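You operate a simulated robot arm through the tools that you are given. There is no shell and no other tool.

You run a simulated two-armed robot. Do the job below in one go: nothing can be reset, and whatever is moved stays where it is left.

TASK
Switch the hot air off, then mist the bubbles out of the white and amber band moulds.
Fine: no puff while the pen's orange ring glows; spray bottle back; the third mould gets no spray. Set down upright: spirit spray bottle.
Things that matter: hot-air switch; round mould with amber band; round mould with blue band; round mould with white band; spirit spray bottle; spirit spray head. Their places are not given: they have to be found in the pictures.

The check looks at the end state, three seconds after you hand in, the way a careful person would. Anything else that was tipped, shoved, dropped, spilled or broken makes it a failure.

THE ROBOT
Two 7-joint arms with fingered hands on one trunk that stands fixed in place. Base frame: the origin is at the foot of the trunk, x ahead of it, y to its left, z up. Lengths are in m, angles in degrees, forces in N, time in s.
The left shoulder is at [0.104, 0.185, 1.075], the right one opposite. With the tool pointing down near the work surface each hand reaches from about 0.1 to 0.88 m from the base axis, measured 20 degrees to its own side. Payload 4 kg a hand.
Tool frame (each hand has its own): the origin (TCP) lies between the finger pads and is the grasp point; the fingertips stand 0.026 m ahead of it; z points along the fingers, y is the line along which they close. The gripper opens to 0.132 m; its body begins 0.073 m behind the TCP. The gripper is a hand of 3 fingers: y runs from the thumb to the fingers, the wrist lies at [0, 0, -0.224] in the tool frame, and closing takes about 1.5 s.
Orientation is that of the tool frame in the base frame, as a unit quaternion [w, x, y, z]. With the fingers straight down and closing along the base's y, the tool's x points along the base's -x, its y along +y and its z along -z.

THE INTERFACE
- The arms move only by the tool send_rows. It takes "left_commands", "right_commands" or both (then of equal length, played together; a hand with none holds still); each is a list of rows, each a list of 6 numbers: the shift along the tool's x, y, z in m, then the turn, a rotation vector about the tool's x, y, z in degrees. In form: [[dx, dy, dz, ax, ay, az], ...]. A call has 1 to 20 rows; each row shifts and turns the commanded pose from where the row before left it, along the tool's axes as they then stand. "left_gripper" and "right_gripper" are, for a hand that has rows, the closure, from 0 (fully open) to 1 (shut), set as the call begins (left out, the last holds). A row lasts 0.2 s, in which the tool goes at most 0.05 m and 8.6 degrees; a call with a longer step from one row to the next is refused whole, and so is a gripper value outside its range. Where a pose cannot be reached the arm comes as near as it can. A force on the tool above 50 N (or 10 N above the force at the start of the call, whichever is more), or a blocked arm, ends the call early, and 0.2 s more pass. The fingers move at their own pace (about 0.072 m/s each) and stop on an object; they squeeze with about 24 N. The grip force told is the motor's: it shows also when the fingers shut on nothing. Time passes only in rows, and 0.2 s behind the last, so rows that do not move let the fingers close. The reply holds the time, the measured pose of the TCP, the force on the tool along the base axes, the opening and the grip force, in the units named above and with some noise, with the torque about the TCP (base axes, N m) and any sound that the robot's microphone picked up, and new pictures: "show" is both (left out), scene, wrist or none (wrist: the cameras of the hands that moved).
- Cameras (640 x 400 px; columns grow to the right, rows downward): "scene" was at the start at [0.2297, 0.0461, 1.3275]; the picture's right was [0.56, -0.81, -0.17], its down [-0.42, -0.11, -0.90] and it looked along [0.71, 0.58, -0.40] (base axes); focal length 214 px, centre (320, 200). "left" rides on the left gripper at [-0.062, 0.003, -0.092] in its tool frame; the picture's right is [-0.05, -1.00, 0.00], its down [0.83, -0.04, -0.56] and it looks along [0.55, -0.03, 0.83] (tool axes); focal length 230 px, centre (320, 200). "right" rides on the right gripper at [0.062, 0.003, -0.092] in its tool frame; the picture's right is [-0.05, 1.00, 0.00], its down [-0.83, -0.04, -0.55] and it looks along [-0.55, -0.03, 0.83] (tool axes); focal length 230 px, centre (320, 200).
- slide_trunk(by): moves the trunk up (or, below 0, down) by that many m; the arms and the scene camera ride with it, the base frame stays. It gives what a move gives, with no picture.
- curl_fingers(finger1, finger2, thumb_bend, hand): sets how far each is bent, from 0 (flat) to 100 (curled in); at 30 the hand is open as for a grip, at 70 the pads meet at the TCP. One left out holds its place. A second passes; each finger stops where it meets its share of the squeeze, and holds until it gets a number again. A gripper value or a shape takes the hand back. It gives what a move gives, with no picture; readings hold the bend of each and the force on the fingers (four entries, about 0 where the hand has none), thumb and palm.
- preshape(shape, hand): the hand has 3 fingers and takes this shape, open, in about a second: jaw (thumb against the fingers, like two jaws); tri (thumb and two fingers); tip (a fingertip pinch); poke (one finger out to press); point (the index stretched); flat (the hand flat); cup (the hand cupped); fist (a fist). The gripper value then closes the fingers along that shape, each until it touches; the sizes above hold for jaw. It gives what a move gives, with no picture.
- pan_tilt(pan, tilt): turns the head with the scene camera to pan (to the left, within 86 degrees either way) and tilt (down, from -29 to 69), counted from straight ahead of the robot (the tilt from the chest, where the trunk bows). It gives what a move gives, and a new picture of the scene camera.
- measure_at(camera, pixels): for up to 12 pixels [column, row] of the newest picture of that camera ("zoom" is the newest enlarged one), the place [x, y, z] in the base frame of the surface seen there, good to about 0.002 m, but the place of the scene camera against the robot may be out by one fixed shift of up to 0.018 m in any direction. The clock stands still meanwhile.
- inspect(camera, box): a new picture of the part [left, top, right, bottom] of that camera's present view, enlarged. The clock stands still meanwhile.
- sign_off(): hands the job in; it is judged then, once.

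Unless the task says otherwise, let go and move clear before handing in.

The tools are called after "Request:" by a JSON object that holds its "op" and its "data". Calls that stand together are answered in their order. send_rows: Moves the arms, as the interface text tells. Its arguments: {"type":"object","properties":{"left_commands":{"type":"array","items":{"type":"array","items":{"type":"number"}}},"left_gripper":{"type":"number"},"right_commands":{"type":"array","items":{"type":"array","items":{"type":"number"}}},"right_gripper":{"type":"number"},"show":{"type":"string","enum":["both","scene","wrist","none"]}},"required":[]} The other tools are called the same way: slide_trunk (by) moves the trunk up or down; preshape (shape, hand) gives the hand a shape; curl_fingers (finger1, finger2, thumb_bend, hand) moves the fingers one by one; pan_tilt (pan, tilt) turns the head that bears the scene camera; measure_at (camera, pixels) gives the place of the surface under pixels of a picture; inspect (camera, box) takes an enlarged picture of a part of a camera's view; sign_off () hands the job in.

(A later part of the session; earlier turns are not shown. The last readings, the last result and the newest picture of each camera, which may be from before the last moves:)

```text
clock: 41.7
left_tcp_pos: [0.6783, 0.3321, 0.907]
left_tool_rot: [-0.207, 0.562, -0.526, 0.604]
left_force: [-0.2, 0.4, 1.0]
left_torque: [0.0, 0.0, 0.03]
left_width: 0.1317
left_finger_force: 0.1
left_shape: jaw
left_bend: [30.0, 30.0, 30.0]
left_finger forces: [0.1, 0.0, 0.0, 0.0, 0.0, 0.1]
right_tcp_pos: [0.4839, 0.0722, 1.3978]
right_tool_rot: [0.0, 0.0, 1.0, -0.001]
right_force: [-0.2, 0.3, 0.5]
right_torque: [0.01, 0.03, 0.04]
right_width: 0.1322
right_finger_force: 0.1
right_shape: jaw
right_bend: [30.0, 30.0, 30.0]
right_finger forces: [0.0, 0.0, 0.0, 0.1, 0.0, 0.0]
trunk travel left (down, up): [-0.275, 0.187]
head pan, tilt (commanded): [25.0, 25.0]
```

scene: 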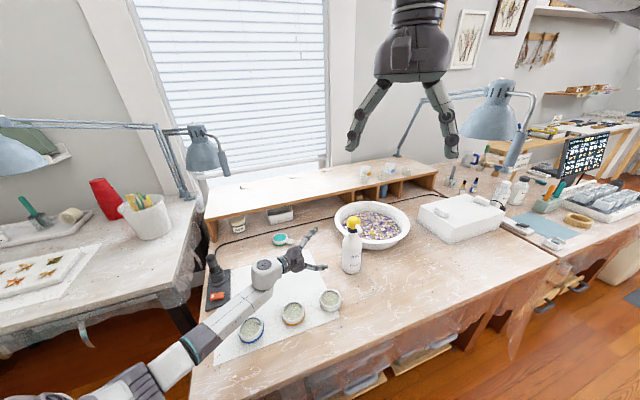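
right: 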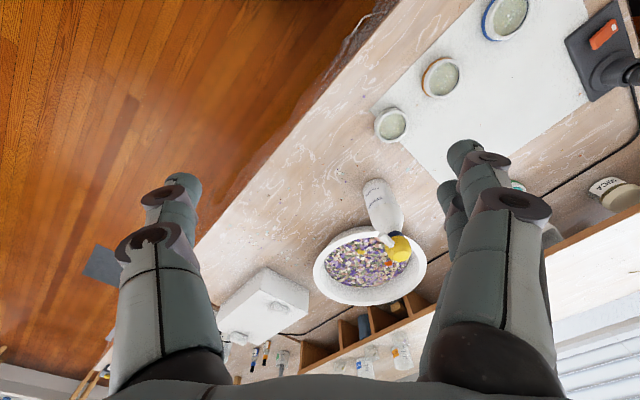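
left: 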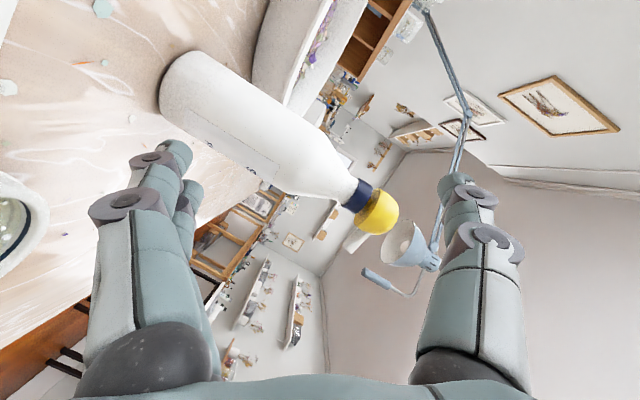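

The tilt is reachable without warnings, and the forearm stays well above the moulds. I'll untilt, return to the pre-grasp pose and measure the bottle body from the hand camera.

Request:
{"op": "send_rows", "data": {"left_commands": [[0, 0, 0, -2.82, 0, -6.95], [0, 0, 0, -2.82, 0, -6.95], [0, 0, 0, -2.82, 0, -6.95], [0, 0, 0, -2.82, 0, -6.95], [0, 0, 0, -2.82, 0, -6.95], [0, 0, 0, -2.82, 0, -6.95], [0, 0, 0, -2.82, 0, -6.95], [0, 0, 0, -2.82, 0, -6.95], [0, 0, 0.024, 0, 0, 0]]}}

Request:
{"op": "measure_at", "data": {"camera": "left", "pixels": [[320, 60], [290, 60], [350, 60], [320, 100], [320, 20], [335, 225], [320, 150], [300, 100], [340, 100]]}}

```text
clock: 43.7
left_tcp_pos: [0.6941, 0.3161, 0.8985]
left_tool_rot: [0.207, 0.77, -0.308, 0.519]
left_force: [0.3, -0.7, 0.3]
left_torque: [-0.01, 0.02, -0.01]
left_width: 0.1319
left_finger_force: 0.1
left_shape: jaw
left_bend: [30.0, 30.0, 30.0]
left_finger forces: [0.0, 0.0, 0.0, 0.1, 0.1, 0.1]
right_tcp_pos: [0.4851, 0.0727, 1.3979]
right_tool_rot: [-0.001, 0.001, 1.0, 0.0]
right_force: [0.4, 0.2, -0.3]
right_torque: [-0.01, 0.03, -0.01]
right_width: 0.1319
right_finger_force: 0.1
right_shape: jaw
right_bend: [30.0, 30.0, 30.0]
right_finger forces: [0.0, 0.0, 0.0, 0.0, 0.0, 0.0]
trunk travel left (down, up): [-0.275, 0.187]
head pan, tilt (commanded): [25.0, 25.0]
```

scene: 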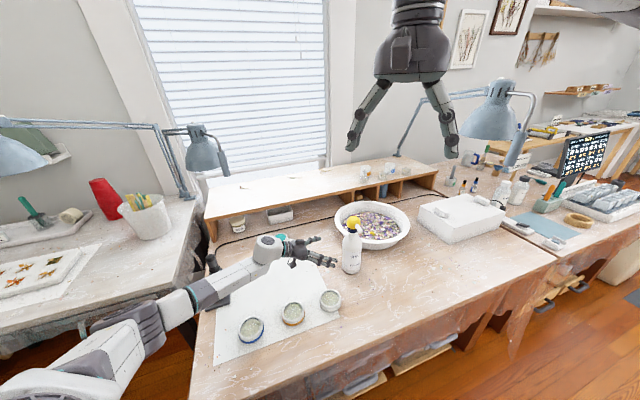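
left: 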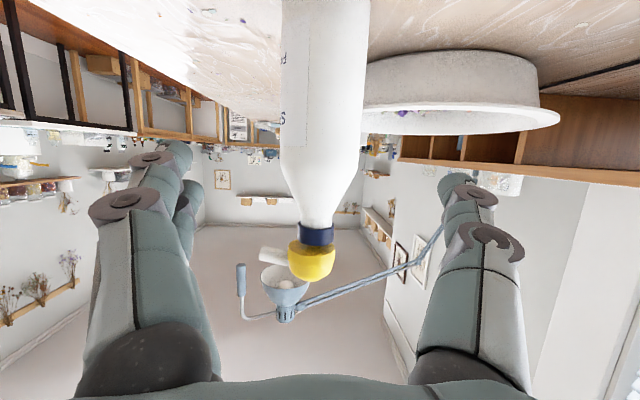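

```text
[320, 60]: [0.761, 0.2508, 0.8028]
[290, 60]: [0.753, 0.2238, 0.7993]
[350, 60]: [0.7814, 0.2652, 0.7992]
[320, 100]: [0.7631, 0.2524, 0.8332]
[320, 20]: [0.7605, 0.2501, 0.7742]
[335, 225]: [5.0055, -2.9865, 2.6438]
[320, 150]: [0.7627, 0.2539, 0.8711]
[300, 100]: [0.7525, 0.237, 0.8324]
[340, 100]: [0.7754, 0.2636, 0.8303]
```

The bottle axis fits near (0.789, 0.2265) and lies straight ahead along the approach line. I'll advance 0.14 m slowly with the hand open.

Request:
{"op": "send_rows", "data": {"left_commands": [[0, 0, 0.02, 0, 0, 0], [0, 0, 0.02, 0, 0, 0], [0, 0, 0.02, 0, 0, 0], [0, 0, 0.02, 0, 0, 0], [0, 0, 0.02, 0, 0, 0], [0, 0, 0.02, 0, 0, 0], [0, 0, 0.018, 0, 0, 0]]}}

Request:
{"op": "inspect", "data": {"camera": "scene", "box": [260, 190, 420, 290]}}

```text
clock: 45.3
left_tcp_pos: [0.7887, 0.2289, 0.8455]
left_tool_rot: [0.206, 0.77, -0.309, 0.519]
left_force: [0.3, 0.1, -0.6]
left_torque: [0.01, 0.03, -0.01]
left_width: 0.1321
left_finger_force: 0.1
left_shape: jaw
left_bend: [30.0, 30.0, 30.0]
left_finger forces: [0.0, 0.0, 0.1, 0.1, 0.0, 0.0]
right_tcp_pos: [0.4843, 0.0711, 1.3975]
right_tool_rot: [-0.001, 0.001, 1.0, 0.0]
right_force: [0.5, -0.2, 0.3]
right_torque: [0.0, 0.01, -0.01]
right_width: 0.1321
right_finger_force: 0.1
right_shape: jaw
right_bend: [30.0, 30.0, 30.0]
right_finger forces: [0.1, 0.1, 0.0, 0.0, 0.0, 0.0]
trunk travel left (down, up): [-0.275, 0.187]
head pan, tilt (commanded): [25.0, 25.0]
```

scene: 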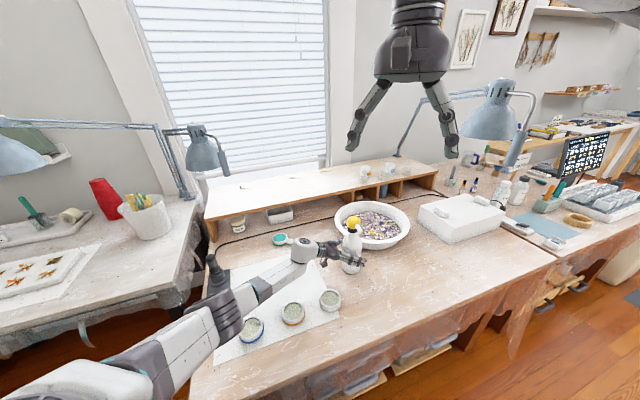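
left: 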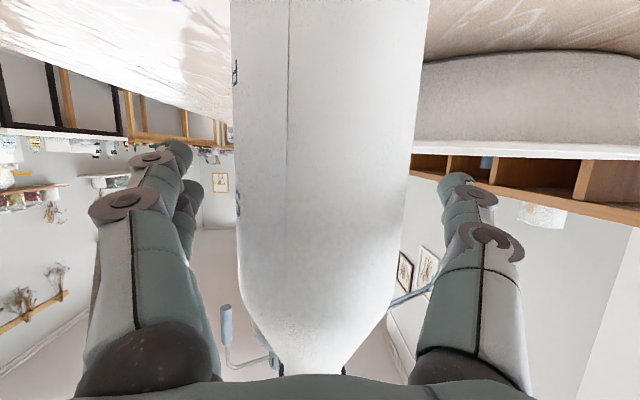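

```text
4.00 times, centred on (340, 240) of scene
```

zoom: 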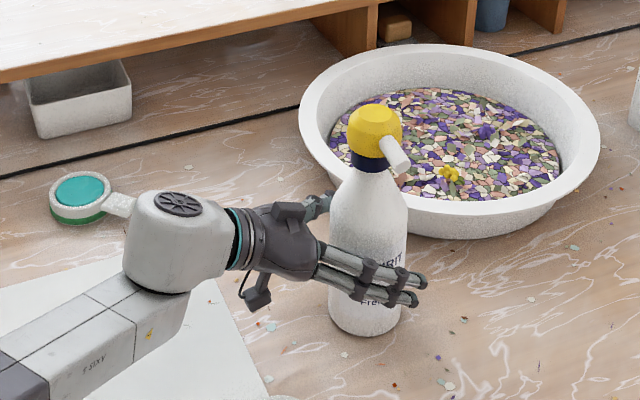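

The bottle stands between the fingers without contact. I'll check how high the forearm and elbow are above the moulds before closing.

Request:
{"op": "measure_at", "data": {"camera": "scene", "pixels": [[232, 300], [240, 320], [215, 335], [265, 285], [235, 335], [190, 340], [305, 248], [350, 222], [356, 232]]}}

Request:
{"op": "inspect", "data": {"camera": "scene", "box": [180, 240, 340, 370]}}

```text
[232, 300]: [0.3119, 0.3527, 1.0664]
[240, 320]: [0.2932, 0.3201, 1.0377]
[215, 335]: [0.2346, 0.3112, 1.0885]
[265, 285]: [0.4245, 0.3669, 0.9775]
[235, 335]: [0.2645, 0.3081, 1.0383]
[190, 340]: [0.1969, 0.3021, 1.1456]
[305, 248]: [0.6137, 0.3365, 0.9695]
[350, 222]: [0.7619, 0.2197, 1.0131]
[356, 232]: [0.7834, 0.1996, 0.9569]
```

```text
3.08 times, centred on (260, 305) of scene
```

zoom: 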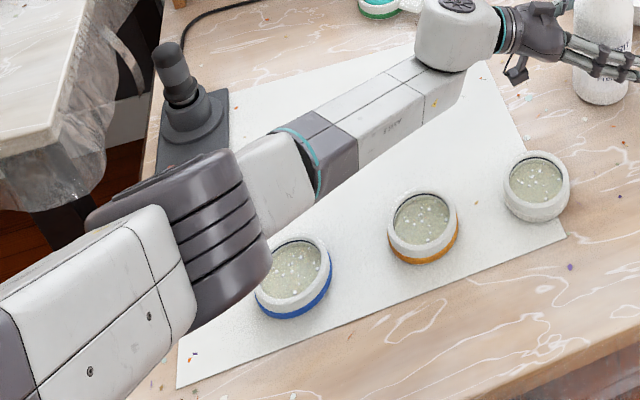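

The elbow sits at z≈1.05 and the forearm at ≈0.97, well above the moulds. I'll close the left hand on the bottle body.

Request:
{"op": "send_rows", "data": {"left_commands": [[0, 0, 0, 0, 0, 0], [0, 0, 0, 0, 0, 0], [0, 0, 0, 0, 0, 0], [0, 0, 0, 0, 0, 0], [0, 0, 0, 0, 0, 0], [0, 0, 0, 0, 0, 0], [0, 0, 0, 0, 0, 0], [0, 0, 0, 0, 0, 0], [0, 0, 0, 0, 0, 0], [0, 0, 0, 0, 0, 0]], "left_gripper": 1}}

Request:
{"op": "inspect", "data": {"camera": "scene", "box": [260, 190, 420, 290]}}

```text
clock: 47.5
left_tcp_pos: [0.7873, 0.2293, 0.8467]
left_tool_rot: [0.207, 0.77, -0.309, 0.519]
left_force: [0.3, -0.3, 0.7]
left_torque: [0.01, 0.04, -0.02]
left_width: 0.0702
left_finger_force: 24.3
left_shape: jaw
left_bend: [72.0, 73.0, 70.0]
left_finger forces: [11.1, 10.9, 0.1, 0.0, 22.0, 0.0]
right_tcp_pos: [0.4829, 0.073, 1.3974]
right_tool_rot: [-0.001, 0.0, 1.0, 0.0]
right_force: [-0.7, -0.1, 0.7]
right_torque: [0.01, 0.01, -0.02]
right_width: 0.1319
right_finger_force: 0.0
right_shape: jaw
right_bend: [30.0, 30.0, 30.0]
right_finger forces: [0.0, 0.0, 0.0, 0.1, 0.0, 0.0]
trunk travel left (down, up): [-0.275, 0.187]
head pan, tilt (commanded): [25.0, 25.0]
```

scene: 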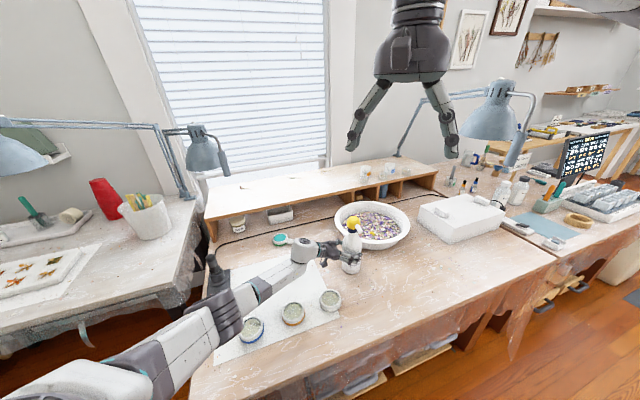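
left: 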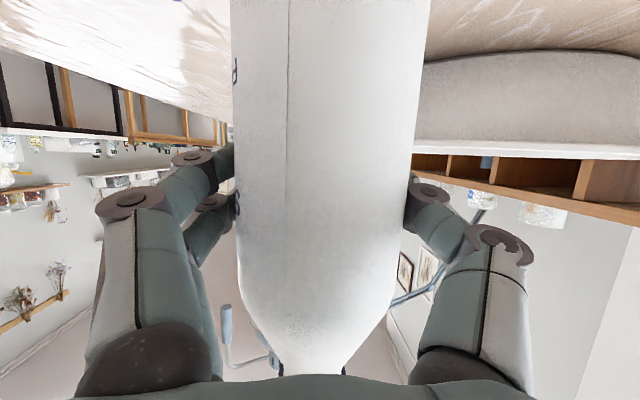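

```text
4.00 times, centred on (340, 240) of scene
```

zoom: 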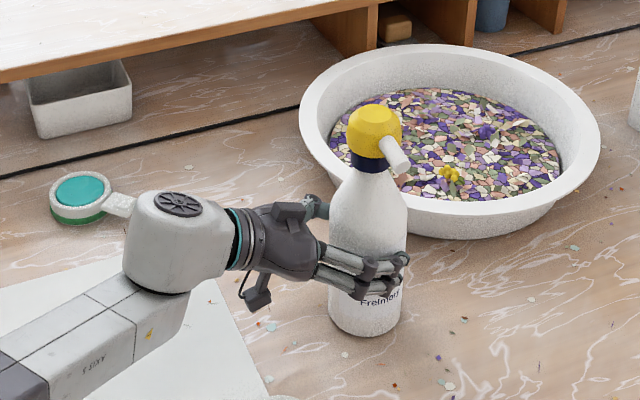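

The grip is firm (width 0.070, 24 N) and the bottle hasn't shifted. I'll lift it straight up 0.12 m.

Request:
{"op": "send_rows", "data": {"left_commands": [[0.0139, 0, -0.0056, 0, 0, 0], [0.0278, 0, -0.0113, 0, 0, 0], [0.0278, 0, -0.0113, 0, 0, 0], [0.0278, 0, -0.0113, 0, 0, 0], [0.0139, 0, -0.0056, 0, 0, 0]]}}

Request:
{"op": "inspect", "data": {"camera": "scene", "box": [260, 170, 420, 270]}}

```text
clock: 48.7
left_tcp_pos: [0.7885, 0.2301, 0.967]
left_tool_rot: [0.207, 0.77, -0.308, 0.519]
left_force: [0.5, -1.0, -2.6]
left_torque: [-0.02, 0.05, -0.01]
left_width: 0.0702
left_finger_force: 23.7
left_shape: jaw
left_bend: [72.0, 73.0, 70.0]
left_finger forces: [11.1, 10.4, 0.1, 0.1, 21.9, 0.0]
right_tcp_pos: [0.4839, 0.073, 1.397]
right_tool_rot: [-0.001, 0.0, 1.0, 0.0]
right_force: [0.6, 0.7, 0.3]
right_torque: [0.0, 0.01, 0.01]
right_width: 0.132
right_finger_force: 0.0
right_shape: jaw
right_bend: [30.0, 30.0, 30.0]
right_finger forces: [0.0, 0.1, 0.0, 0.1, 0.1, 0.0]
trunk travel left (down, up): [-0.275, 0.187]
head pan, tilt (commanded): [25.0, 25.0]
```

scene: 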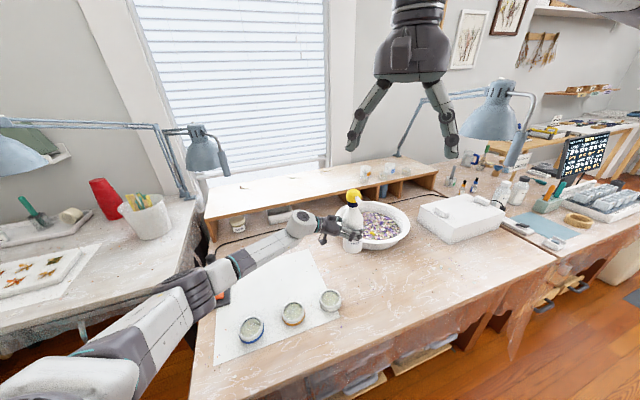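
left: 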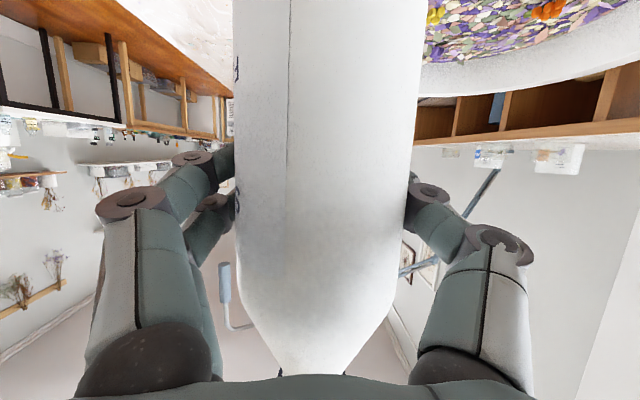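

```text
4.00 times, centred on (340, 220) of scene
```

zoom: 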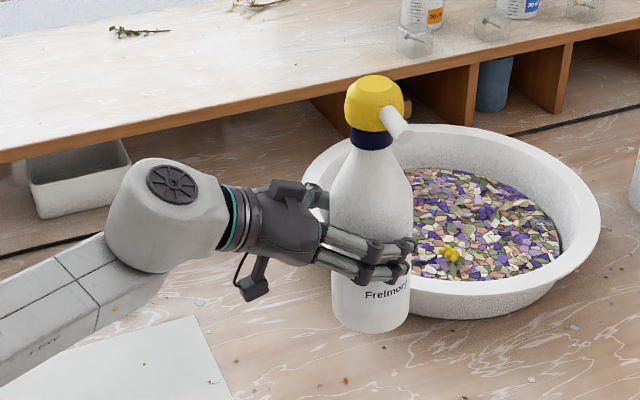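

The bottle is lifted cleanly (weight about 2.6 N). I'll carry it over behind the white mould and tilt it 60° so the nozzle points steeply down.

Request:
{"op": "send_rows", "data": {"left_commands": [[-0.0127, -0.0129, -0.026, 0, 0, 0], [-0.0127, -0.0129, -0.026, 0, 0, 0], [-0.0127, -0.0129, -0.026, 0, 0, 0], [-0.0127, -0.0129, -0.026, 0, 0, 0], [-0.0127, -0.0129, -0.026, 0, 0, 0], [0, 0, 0, 2.82, 0, 6.95], [0, 0, 0, 2.82, 0, 6.95], [0, 0, 0, 2.82, 0, 6.95], [0, 0, 0, 2.82, 0, 6.95], [0, 0, 0, 2.82, 0, 6.95], [0, 0, 0, 2.82, 0, 6.95], [0, 0, 0, 2.82, 0, 6.95], [0, 0, 0, 2.82, 0, 6.95]]}}

Request:
{"op": "inspect", "data": {"camera": "scene", "box": [240, 190, 400, 320]}}

```text
clock: 51.5
left_tcp_pos: [0.7283, 0.3763, 0.9555]
left_tool_rot: [-0.207, 0.563, -0.526, 0.603]
left_force: [-0.3, 0.4, -2.6]
left_torque: [0.03, 0.0, 0.0]
left_width: 0.0697
left_finger_force: 23.9
left_shape: jaw
left_bend: [72.0, 73.0, 70.0]
left_finger forces: [12.5, 11.7, 0.0, 0.0, 21.8, 0.1]
right_tcp_pos: [0.4852, 0.0714, 1.3974]
right_tool_rot: [-0.002, 0.0, 1.0, 0.0]
right_force: [-1.0, 0.0, 0.2]
right_torque: [-0.02, -0.02, 0.0]
right_width: 0.1319
right_finger_force: 0.0
right_shape: jaw
right_bend: [30.0, 30.0, 30.0]
right_finger forces: [0.0, 0.0, 0.0, 0.0, 0.1, 0.0]
trunk travel left (down, up): [-0.275, 0.187]
head pan, tilt (commanded): [25.0, 25.0]
```

scene: 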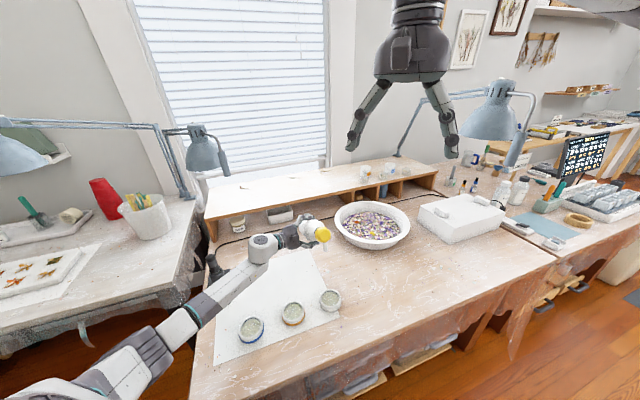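
left: 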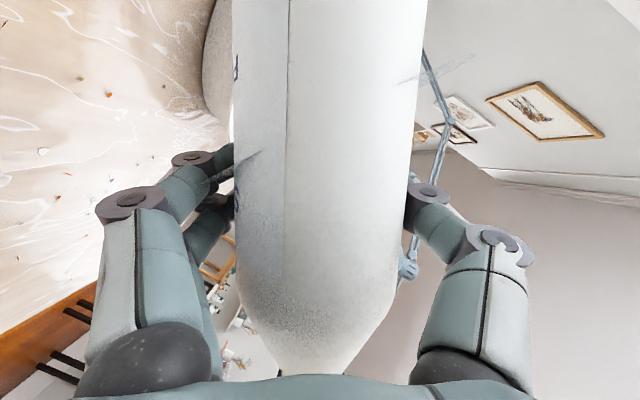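

```text
3.08 times, centred on (320, 255) of scene
```

zoom: 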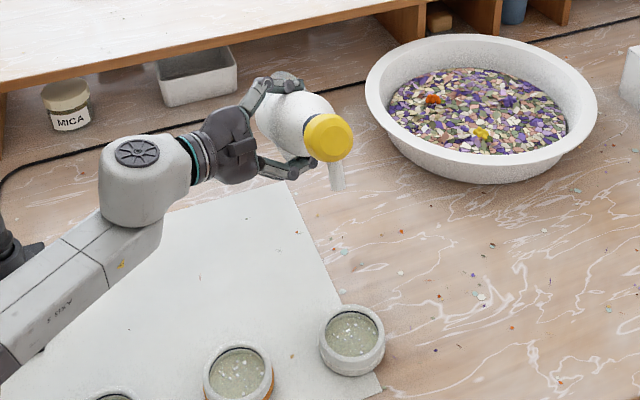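

The bottle is tilted with the nozzle pointing down at zoom (337,178). I'll zoom in to measure the nozzle line, head disc and the white mould's rim in the same picture.

Request:
{"op": "inspect", "data": {"camera": "scene", "box": [300, 215, 345, 260]}}

Request:
{"op": "inspect", "data": {"camera": "scene", "box": [270, 280, 350, 330]}}

```text
8.89 times, centred on (322, 238) of scene
```

zoom: 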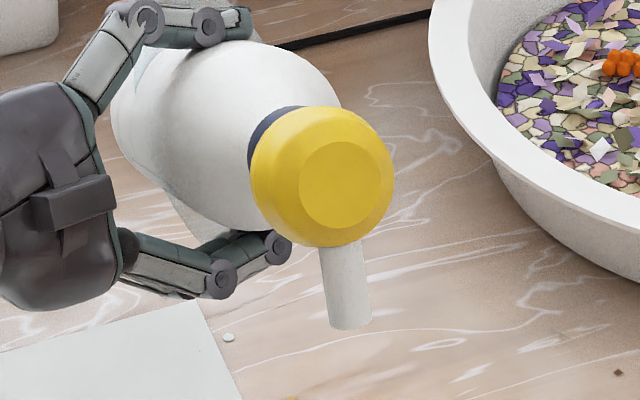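

```text
8.00 times, centred on (310, 305) of scene
```

zoom: 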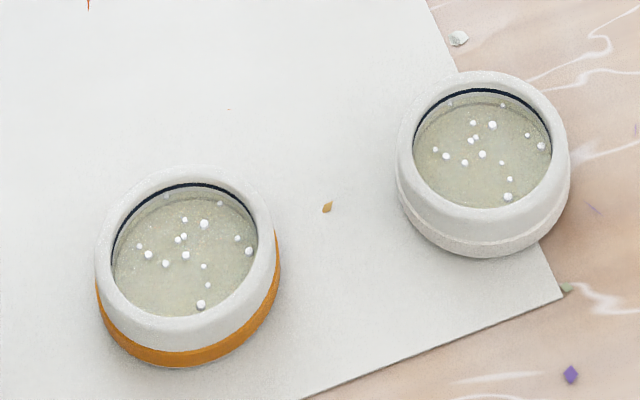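

Request:
{"op": "measure_at", "data": {"camera": "zoom", "pixels": [[403, 150], [560, 155], [482, 78], [483, 215], [482, 145], [103, 260], [268, 260], [185, 175], [185, 335], [185, 255]]}}

Request:
{"op": "inspect", "data": {"camera": "scene", "box": [300, 215, 345, 260]}}

Request:
{"op": "measure_at", "data": {"camera": "zoom", "pixels": [[345, 185], [310, 185], [380, 185], [345, 155], [345, 215], [342, 255], [345, 285], [348, 315], [330, 285], [360, 285], [200, 150], [200, 100]]}}

```text
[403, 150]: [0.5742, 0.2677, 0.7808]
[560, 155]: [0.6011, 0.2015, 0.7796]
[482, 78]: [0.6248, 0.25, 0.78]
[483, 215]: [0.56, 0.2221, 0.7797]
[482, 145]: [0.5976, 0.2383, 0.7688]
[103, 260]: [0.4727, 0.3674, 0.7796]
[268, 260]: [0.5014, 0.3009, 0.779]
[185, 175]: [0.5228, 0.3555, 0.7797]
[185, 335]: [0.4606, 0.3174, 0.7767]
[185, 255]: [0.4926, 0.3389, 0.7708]
```

```text
8.89 times, centred on (322, 238) of scene
```

zoom: 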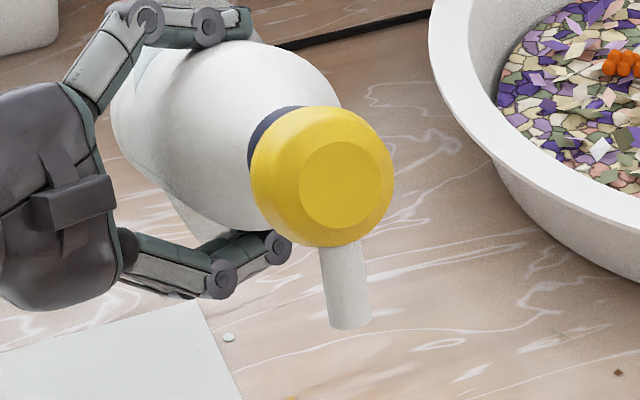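

```text
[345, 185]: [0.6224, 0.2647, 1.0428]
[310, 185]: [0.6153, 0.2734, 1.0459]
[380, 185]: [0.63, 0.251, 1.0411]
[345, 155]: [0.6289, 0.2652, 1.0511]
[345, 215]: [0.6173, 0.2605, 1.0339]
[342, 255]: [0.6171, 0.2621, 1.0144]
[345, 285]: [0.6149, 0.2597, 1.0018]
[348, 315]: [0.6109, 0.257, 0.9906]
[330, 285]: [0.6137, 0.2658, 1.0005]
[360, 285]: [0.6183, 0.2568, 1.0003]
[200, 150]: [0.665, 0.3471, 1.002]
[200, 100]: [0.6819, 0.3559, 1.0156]
```

In the scene frame the nozzle tip is near (0.615, 0.259, 0.985) pointing ~71° down, and its line meets the mould plane about (−0.033, −0.024) short of the white mould's centre. I'll lower the bottle 0.08 with a small shift to aim it, while the right hand closes and turns to face the spray head.

Request:
{"op": "send_rows", "data": {"left_commands": [[-0.0058, 0.0078, 0.0029, 0, 0, 0], [-0.0058, 0.0078, 0.0029, 0, 0, 0], [-0.0058, 0.0078, 0.0029, 0, 0, 0], [-0.0058, 0.0078, 0.0029, 0, 0, 0], [-0.0058, 0.0078, 0.0029, 0, 0, 0], [-0.0058, 0.0078, 0.0029, 0, 0, 0], [-0.0058, 0.0078, 0.0029, 0, 0, 0], [-0.0058, 0.0078, 0.0029, 0, 0, 0]], "right_commands": [[0, 0, 0, -5.43, -5.175, 0], [0, 0, 0, -5.43, -5.175, 0], [0, 0, 0, -5.43, -5.175, 0], [0, 0, 0, -5.43, -5.175, 0], [0, 0, 0, -5.43, -5.175, 0], [0, 0, 0, -5.43, -5.175, 0], [0, 0, 0, -5.43, -5.175, 0], [0, 0, 0, -5.43, -5.175, 0]], "right_gripper": 1}}

```text
clock: 53.3
left_tcp_pos: [0.7408, 0.3816, 0.8759]
left_tool_rot: [-0.207, 0.562, -0.527, 0.604]
left_force: [0.1, 0.3, -3.1]
left_torque: [0.0, 0.04, -0.01]
left_width: 0.0695
left_finger_force: 24.0
left_shape: jaw
left_bend: [72.0, 73.0, 70.0]
left_finger forces: [12.6, 11.7, 0.1, 0.0, 21.8, 0.0]
right_tcp_pos: [0.4848, 0.0727, 1.3977]
right_tool_rot: [0.345, 0.001, 0.865, 0.364]
right_force: [0.4, -0.5, -0.4]
right_torque: [0.0, -0.03, -0.01]
right_width: 0.0
right_finger_force: 24.1
right_shape: jaw
right_bend: [63.0, 63.0, 66.0]
right_finger forces: [0.0, 0.0, 0.1, 0.0, 0.0, 0.0]
trunk travel left (down, up): [-0.275, 0.187]
head pan, tilt (commanded): [25.0, 25.0]
```

scene: 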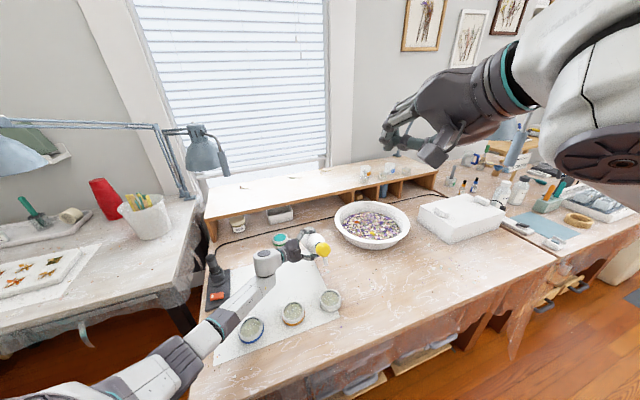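
right: 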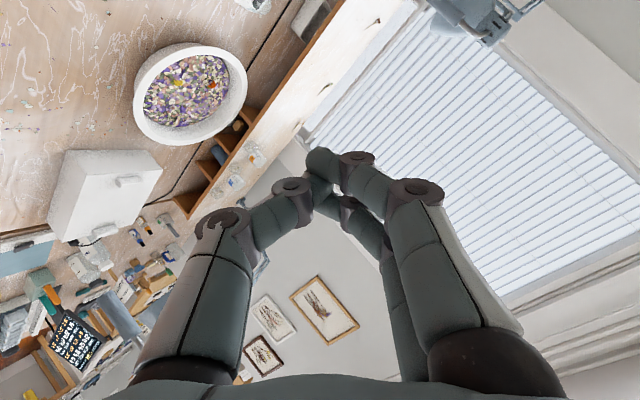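
left: 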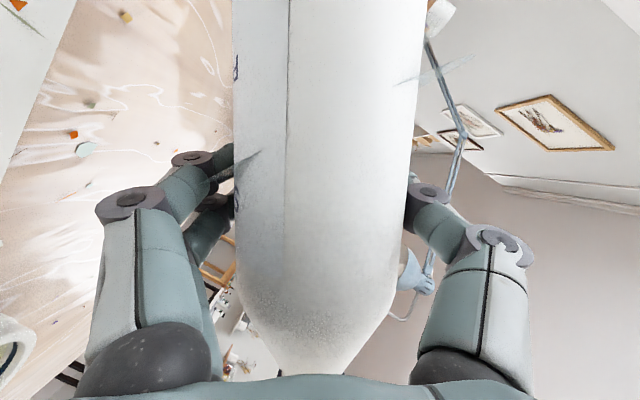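

The right hand is closed and facing the head direction. I'll check the nozzle and head position at the new height before bringing the right hand in.

Request:
{"op": "inspect", "data": {"camera": "scene", "box": [300, 225, 345, 270]}}

Request:
{"op": "measure_at", "data": {"camera": "scene", "pixels": [[322, 249], [324, 262], [325, 264]]}}

```text
8.89 times, centred on (322, 248) of scene
```

zoom: 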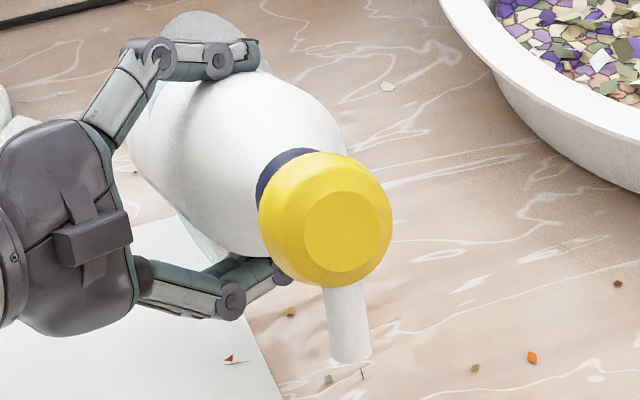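

```text
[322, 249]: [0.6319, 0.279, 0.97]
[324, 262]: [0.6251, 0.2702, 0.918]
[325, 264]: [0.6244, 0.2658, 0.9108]
```

Request:
{"op": "measure_at", "data": {"camera": "zoom", "pixels": [[347, 231], [315, 231], [380, 231], [347, 203], [347, 258], [343, 295], [346, 315], [349, 335], [351, 352], [335, 330], [362, 330]]}}

```text
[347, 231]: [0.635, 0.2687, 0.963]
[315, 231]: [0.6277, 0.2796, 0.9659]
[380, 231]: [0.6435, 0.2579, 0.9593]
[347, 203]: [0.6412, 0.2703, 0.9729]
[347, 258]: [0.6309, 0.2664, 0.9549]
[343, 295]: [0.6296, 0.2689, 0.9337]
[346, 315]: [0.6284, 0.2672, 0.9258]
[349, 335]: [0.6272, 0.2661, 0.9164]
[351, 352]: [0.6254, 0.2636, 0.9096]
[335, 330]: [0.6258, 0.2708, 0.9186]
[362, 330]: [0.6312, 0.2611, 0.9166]
```

The head disc is centred at scene (0.635, 0.269, 0.963) with its normal matching the tilt, and the nozzle line lands about 9 mm past the white mould's centre. I'll trim the bottle by that and bring the right fist onto the axis line, 0.25 m off the head.

Request:
{"op": "send_rows", "data": {"left_commands": [[0.0048, 0.0038, -0.006, 0, 0, 0], [0, 0, 0, 0, 0, 0], [0, 0, 0, 0, 0, 0], [0, 0, 0, 0, 0, 0], [0, 0, 0, 0, 0, 0], [0, 0, 0, 0, 0, 0], [0, 0, 0, 0, 0, 0], [0, 0, 0, 0, 0, 0]], "right_commands": [[0.0255, -0.0211, 0.0231, 0, 0, 0], [0.0255, -0.0211, 0.0231, 0, 0, 0], [0.0255, -0.0211, 0.0231, 0, 0, 0], [0.0255, -0.0211, 0.0231, 0, 0, 0], [0.0255, -0.0211, 0.0231, 0, 0, 0], [0.0255, -0.0211, 0.0231, 0, 0, 0], [0.0255, -0.0211, 0.0231, 0, 0, 0], [0.0255, -0.0211, 0.0231, 0, 0, 0]]}}

```text
clock: 55.1
left_tcp_pos: [0.7327, 0.3794, 0.8754]
left_tool_rot: [-0.206, 0.563, -0.525, 0.604]
left_force: [0.9, 0.1, -2.6]
left_torque: [0.05, 0.02, 0.02]
left_width: 0.0695
left_finger_force: 23.9
left_shape: jaw
left_bend: [72.0, 73.0, 70.0]
left_finger forces: [12.6, 11.6, 0.1, 0.0, 21.6, 0.0]
right_tcp_pos: [0.4812, 0.1155, 1.0779]
right_tool_rot: [0.345, 0.001, 0.866, 0.361]
right_force: [0.1, 0.1, -0.3]
right_torque: [0.02, 0.01, 0.03]
right_width: 0.0
right_finger_force: 23.6
right_shape: jaw
right_bend: [63.0, 63.0, 66.0]
right_finger forces: [0.1, 0.0, 0.0, 0.0, 0.0, 0.0]
trunk travel left (down, up): [-0.275, 0.187]
head pan, tilt (commanded): [25.0, 25.0]
```

scene: 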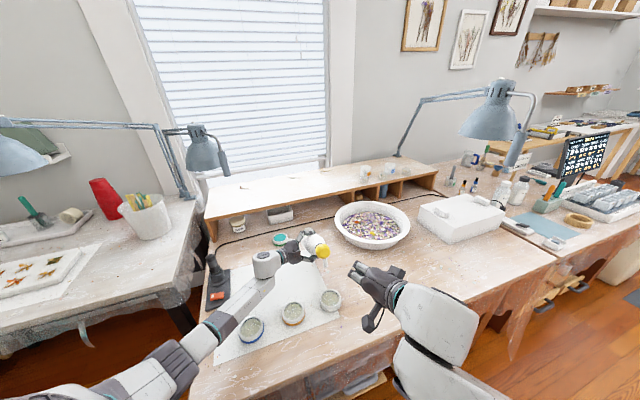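
right: 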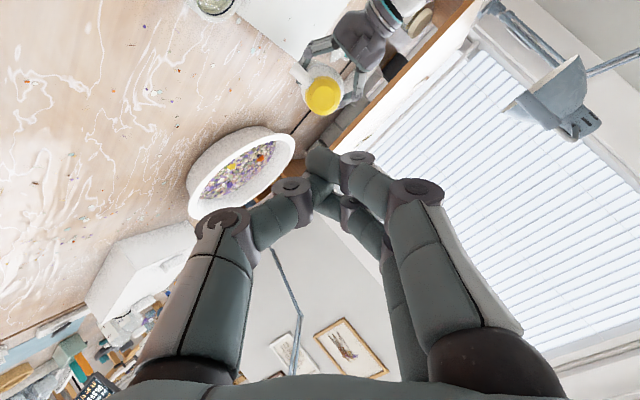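
left: 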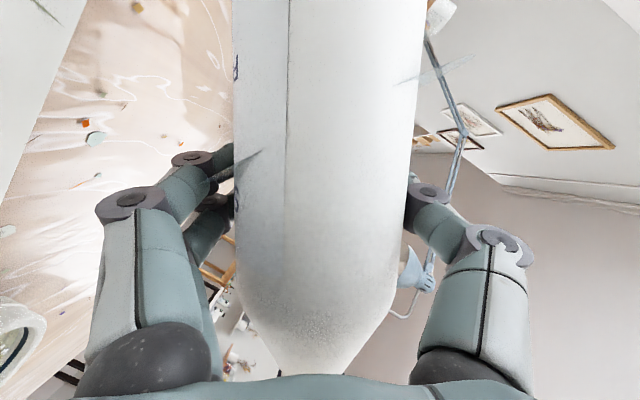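

The right hand is in place and its camera sees the yellow head disc at (323,95) and the white mould at (213,0). I'll measure the disc and nozzle precisely with this camera.

Request:
{"op": "inspect", "data": {"camera": "right", "box": [270, 50, 380, 130]}}

Request:
{"op": "measure_at", "data": {"camera": "zoom", "pixels": [[330, 225], [300, 225], [365, 225], [330, 200], [330, 260], [200, 105], [230, 140], [215, 120], [180, 85]]}}

```text
5.00 times, centred on (325, 90) of right
```

zoom: 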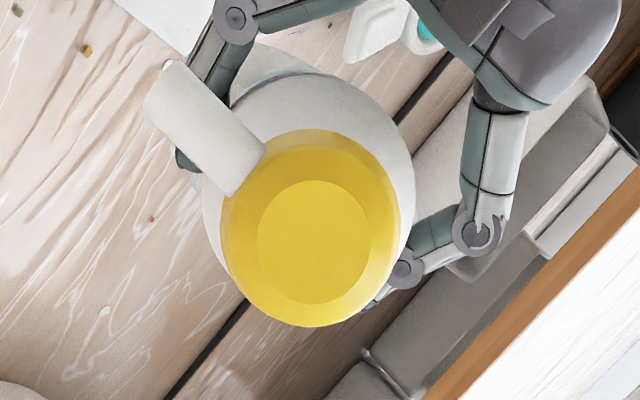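

```text
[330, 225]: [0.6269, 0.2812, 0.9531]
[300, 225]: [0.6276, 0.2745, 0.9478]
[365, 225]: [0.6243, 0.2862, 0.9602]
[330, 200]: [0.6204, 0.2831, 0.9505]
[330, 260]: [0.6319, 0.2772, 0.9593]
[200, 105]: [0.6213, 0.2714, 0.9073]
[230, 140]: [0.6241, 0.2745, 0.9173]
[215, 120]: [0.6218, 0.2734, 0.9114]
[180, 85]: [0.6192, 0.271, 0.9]
```

The disc centre is at (0.6285, 0.277, 0.953) by the right camera, and the nozzle line lands within about 4 mm of the white mould's centre. I'll advance the right fist along the axis to about 2.5 cm from the head.

Request:
{"op": "send_rows", "data": {"right_commands": [[0.0027, 0.0045, 0.04, 0, 0, 0], [0, 0, 0.04, 0, 0, 0], [0, 0, 0.04, 0, 0, 0], [0, 0, 0.04, 0, 0, 0], [0, 0, 0.03, 0, 0, 0], [0, 0, 0.01, 0, 0, 0]]}}

Request:
{"op": "inspect", "data": {"camera": "scene", "box": [270, 210, 390, 310]}}

Request:
{"op": "inspect", "data": {"camera": "right", "box": [240, 90, 400, 230]}}

```text
clock: 56.5
left_tcp_pos: [0.7322, 0.3801, 0.8757]
left_tool_rot: [-0.205, 0.562, -0.527, 0.604]
left_force: [-0.5, 0.4, -3.6]
left_torque: [0.01, 0.0, 0.02]
left_width: 0.0696
left_finger_force: 24.1
left_shape: jaw
left_bend: [72.0, 73.0, 70.0]
left_finger forces: [12.6, 11.7, 0.0, 0.1, 21.6, 0.1]
right_tcp_pos: [0.5974, 0.2448, 0.9785]
right_tool_rot: [0.345, 0.002, 0.867, 0.36]
right_force: [0.0, -0.5, 0.1]
right_torque: [0.02, 0.0, 0.02]
right_width: 0.0
right_finger_force: 23.8
right_shape: jaw
right_bend: [63.0, 63.0, 66.0]
right_finger forces: [0.0, 0.0, 0.0, 0.1, 0.0, 0.0]
trunk travel left (down, up): [-0.275, 0.187]
head pan, tilt (commanded): [25.0, 25.0]
```

scene: 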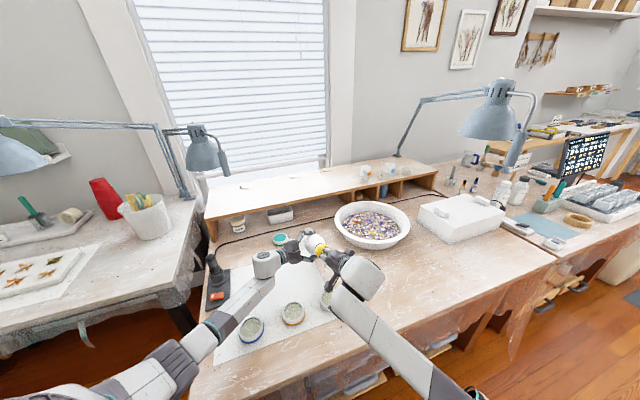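
right: 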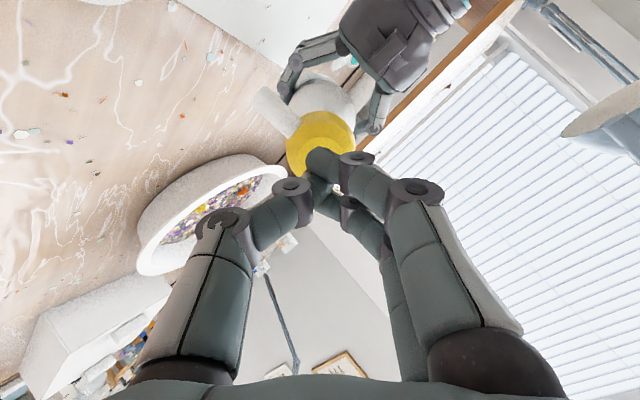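

```text
4.00 times, centred on (330, 260) of scene
```

zoom: 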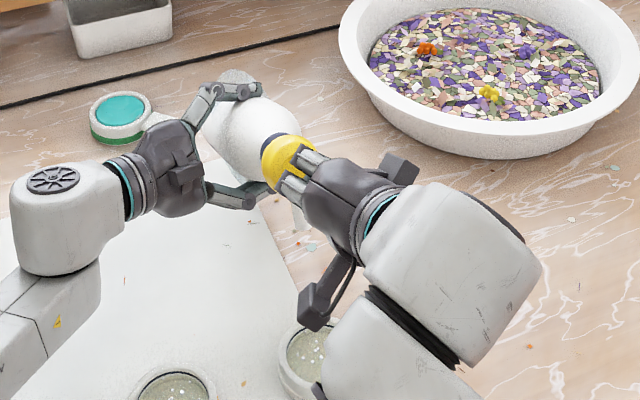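

```text
2.86 times, centred on (320, 160) of right
```

zoom: 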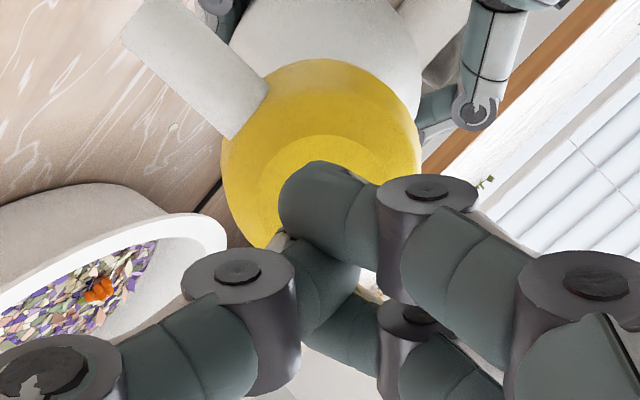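

The fingertips are about 2.5 cm from the disc and lined up, with nothing between nozzle and white mould. I'll close most of the gap and then press gently.

Request:
{"op": "send_rows", "data": {"right_commands": [[0, 0, 0.008, 0, 0, 0], [0, 0, 0.008, 0, 0, 0], [0, 0, 0.004, 0, 0, 0]], "show": "wrist"}}

Request:
{"op": "inspect", "data": {"camera": "right", "box": [240, 90, 400, 230]}}

```text
clock: 57.3
left_tcp_pos: [0.7318, 0.3808, 0.8754]
left_tool_rot: [-0.207, 0.563, -0.525, 0.604]
left_force: [0.0, -0.2, -3.5]
left_torque: [-0.01, 0.05, -0.01]
left_width: 0.0697
left_finger_force: 24.4
left_shape: jaw
left_bend: [72.0, 73.0, 70.0]
left_finger forces: [12.6, 11.7, 0.0, 0.1, 21.7, 0.1]
right_tcp_pos: [0.6078, 0.2566, 0.9687]
right_tool_rot: [0.344, 0.001, 0.866, 0.362]
right_force: [0.2, 0.1, 0.5]
right_torque: [0.03, 0.0, 0.01]
right_width: 0.0
right_finger_force: 24.0
right_shape: jaw
right_bend: [63.0, 63.0, 66.0]
right_finger forces: [0.1, 0.0, 0.0, 0.1, 0.1, 0.0]
trunk travel left (down, up): [-0.275, 0.187]
head pan, tilt (commanded): [25.0, 25.0]
```

right: 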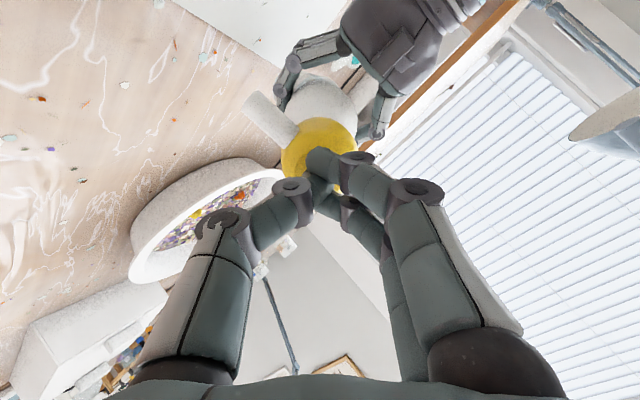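

```text
2.86 times, centred on (320, 160) of right
```

zoom: 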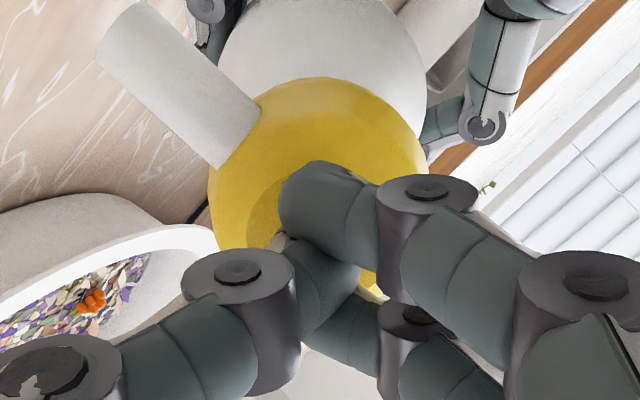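

No contact yet, gap about 5 mm. I'll press on in 2 mm steps, watching the force and any sound.

Request:
{"op": "send_rows", "data": {"right_commands": [[0, 0, 0.003, 0, 0, 0], [0, 0, 0.002, 0, 0, 0], [0, 0, 0.002, 0, 0, 0]], "show": "wrist"}}

```text
clock: 58.1
left_tcp_pos: [0.7326, 0.3797, 0.876]
left_tool_rot: [-0.206, 0.563, -0.526, 0.604]
left_force: [0.6, 1.0, -3.8]
left_torque: [-0.02, 0.03, -0.02]
left_width: 0.0696
left_finger_force: 24.0
left_shape: jaw
left_bend: [72.0, 73.0, 70.0]
left_finger forces: [12.5, 11.8, 0.0, 0.0, 21.5, 0.0]
right_tcp_pos: [0.6123, 0.2619, 0.9653]
right_tool_rot: [0.345, 0.0, 0.866, 0.361]
right_force: [-1.6, -0.8, 0.7]
right_torque: [0.01, -0.03, -0.01]
right_width: 0.0
right_finger_force: 24.1
right_shape: jaw
right_bend: [63.0, 63.0, 66.0]
right_finger forces: [0.1, 0.0, 0.0, 0.1, 0.1, 0.1]
trunk travel left (down, up): [-0.275, 0.187]
head pan, tilt (commanded): [25.0, 25.0]
```

right: 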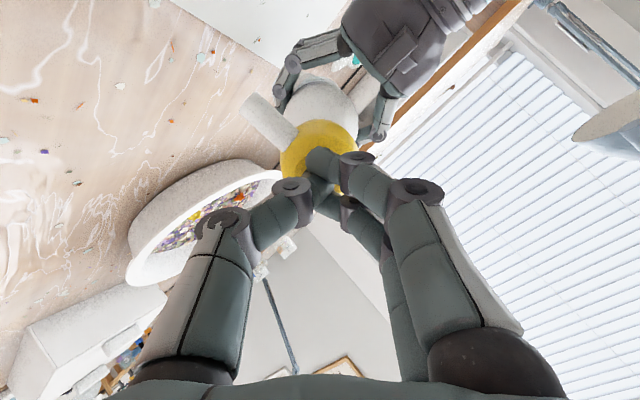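

A slight contact force (about 2 N along the bottle axis) has appeared. I'll press another 5 mm.

Request:
{"op": "send_rows", "data": {"right_commands": [[0, 0, 0.002, 0, 0, 0], [0, 0, 0.002, 0, 0, 0], [0, 0, 0.001, 0, 0, 0]], "show": "wrist"}}

Request:
{"op": "inspect", "data": {"camera": "right", "box": [240, 90, 400, 230]}}

```text
clock: 58.9
left_tcp_pos: [0.7319, 0.3791, 0.8756]
left_tool_rot: [-0.206, 0.563, -0.527, 0.603]
left_force: [3.2, 2.2, -6.5]
left_torque: [0.07, 0.02, 0.06]
left_width: 0.0696
left_finger_force: 24.1
left_shape: jaw
left_bend: [72.0, 73.0, 70.0]
left_finger forces: [12.7, 12.0, 0.0, 0.0, 21.6, 0.0]
right_tcp_pos: [0.6165, 0.2647, 0.9627]
right_tool_rot: [0.345, -0.001, 0.866, 0.362]
right_force: [-2.1, -2.5, 2.8]
right_torque: [0.04, -0.04, 0.0]
right_width: 0.0002
right_finger_force: 23.7
right_shape: jaw
right_bend: [63.0, 64.0, 66.0]
right_finger forces: [0.0, 0.0, 0.0, 0.0, 0.0, 0.0]
trunk travel left (down, up): [-0.275, 0.187]
head pan, tilt (commanded): [25.0, 25.0]
```

right: 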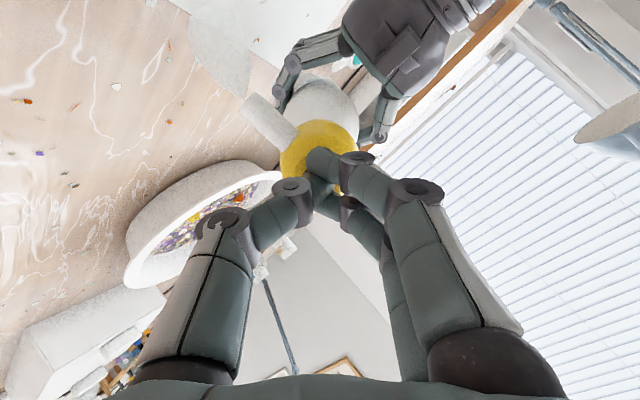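

```text
2.86 times, centred on (320, 160) of right
```

zoom: 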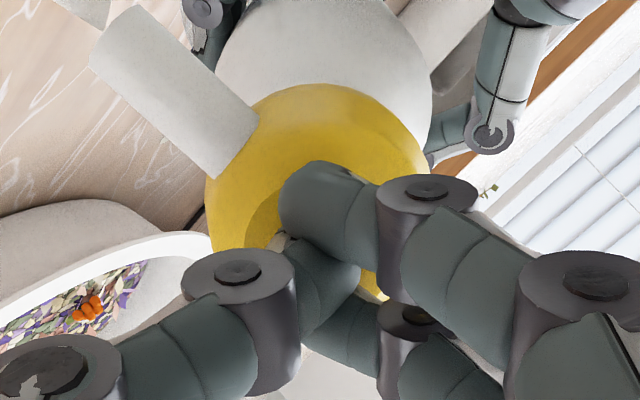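

The push is now about 4 N and a greyish veil shows in the right picture around (225,55), maybe mist. I'll look closer, including the moulds.

Request:
{"op": "inspect", "data": {"camera": "right", "box": [150, 0, 330, 130]}}

Request:
{"op": "inspect", "data": {"camera": "scene", "box": [230, 220, 390, 350]}}

```text
3.08 times, centred on (240, 65) of right
```

zoom: 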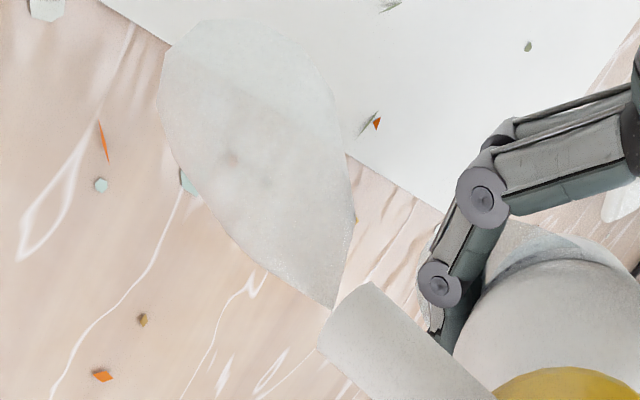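

```text
3.08 times, centred on (310, 285) of scene
```

zoom: 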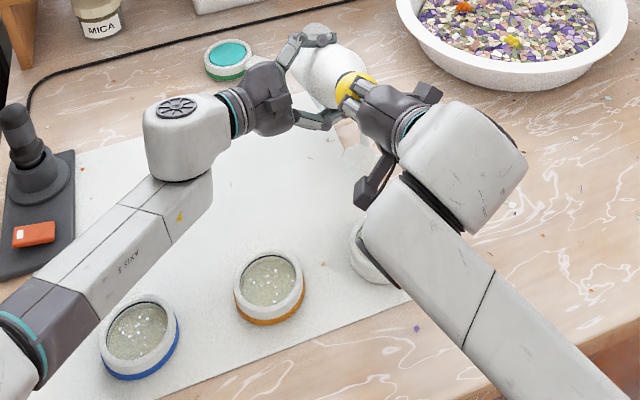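

A mist cone is leaving the nozzle towards the white mould. I'll release the press by backing off 3 cm and look for the result.

Request:
{"op": "send_rows", "data": {"right_commands": [[0, 0, -0.006, 0, 0, 0], [0, 0, -0.012, 0, 0, 0], [0, 0, -0.02, 0, 0, 0], [0, 0, -0.04, 0, 0, 0], [0, 0, -0.04, 0, 0, 0], [0, 0, -0.04, 0, 0, 0]]}}

Request:
{"op": "inspect", "data": {"camera": "scene", "box": [230, 240, 390, 350]}}

Request:
{"op": "inspect", "data": {"camera": "right", "box": [130, 0, 350, 140]}}

```text
clock: 60.3
left_tcp_pos: [0.7319, 0.3799, 0.8769]
left_tool_rot: [-0.207, 0.563, -0.526, 0.604]
left_force: [-0.6, -0.3, -2.8]
left_torque: [0.02, 0.04, -0.02]
left_width: 0.0696
left_finger_force: 24.7
left_shape: jaw
left_bend: [72.0, 73.0, 70.0]
left_finger forces: [12.7, 11.7, 0.0, 0.0, 21.8, 0.0]
right_tcp_pos: [0.5206, 0.1648, 1.0435]
right_tool_rot: [0.344, 0.001, 0.866, 0.363]
right_force: [0.1, -0.2, 0.4]
right_torque: [0.02, 0.01, -0.01]
right_width: 0.0001
right_finger_force: 24.3
right_shape: jaw
right_bend: [63.0, 64.0, 66.0]
right_finger forces: [0.1, 0.0, 0.0, 0.0, 0.1, 0.1]
trunk travel left (down, up): [-0.275, 0.187]
head pan, tilt (commanded): [25.0, 25.0]
```

scene: 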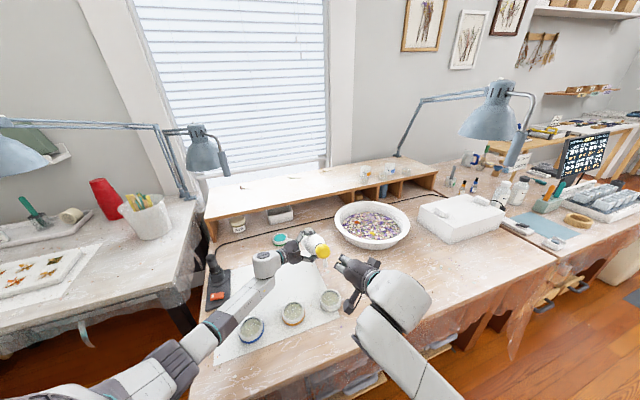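
right: 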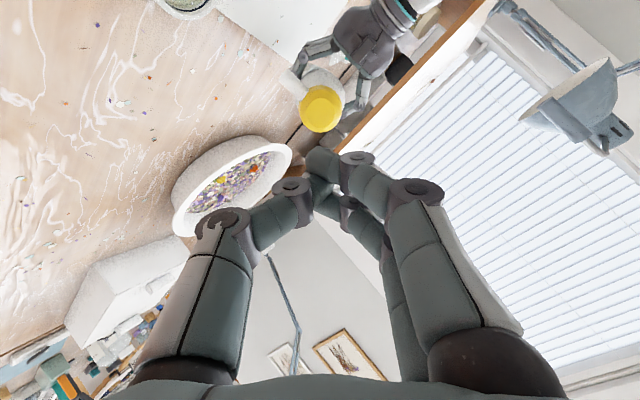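

```text
3.64 times, centred on (310, 295) of scene
```

zoom: 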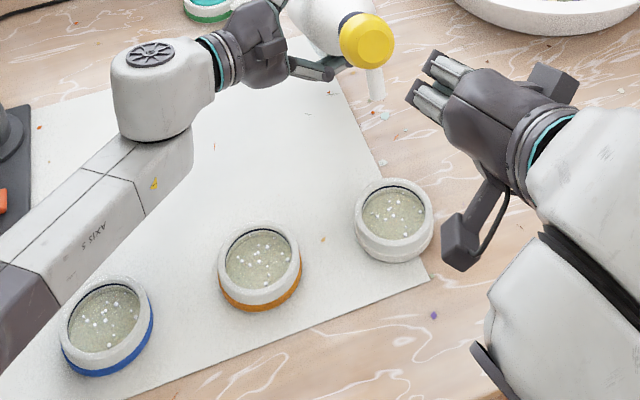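

```text
2.86 times, centred on (240, 70) of right
```

zoom: 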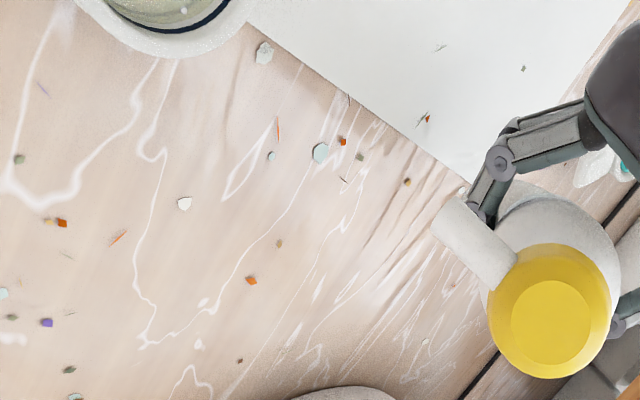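

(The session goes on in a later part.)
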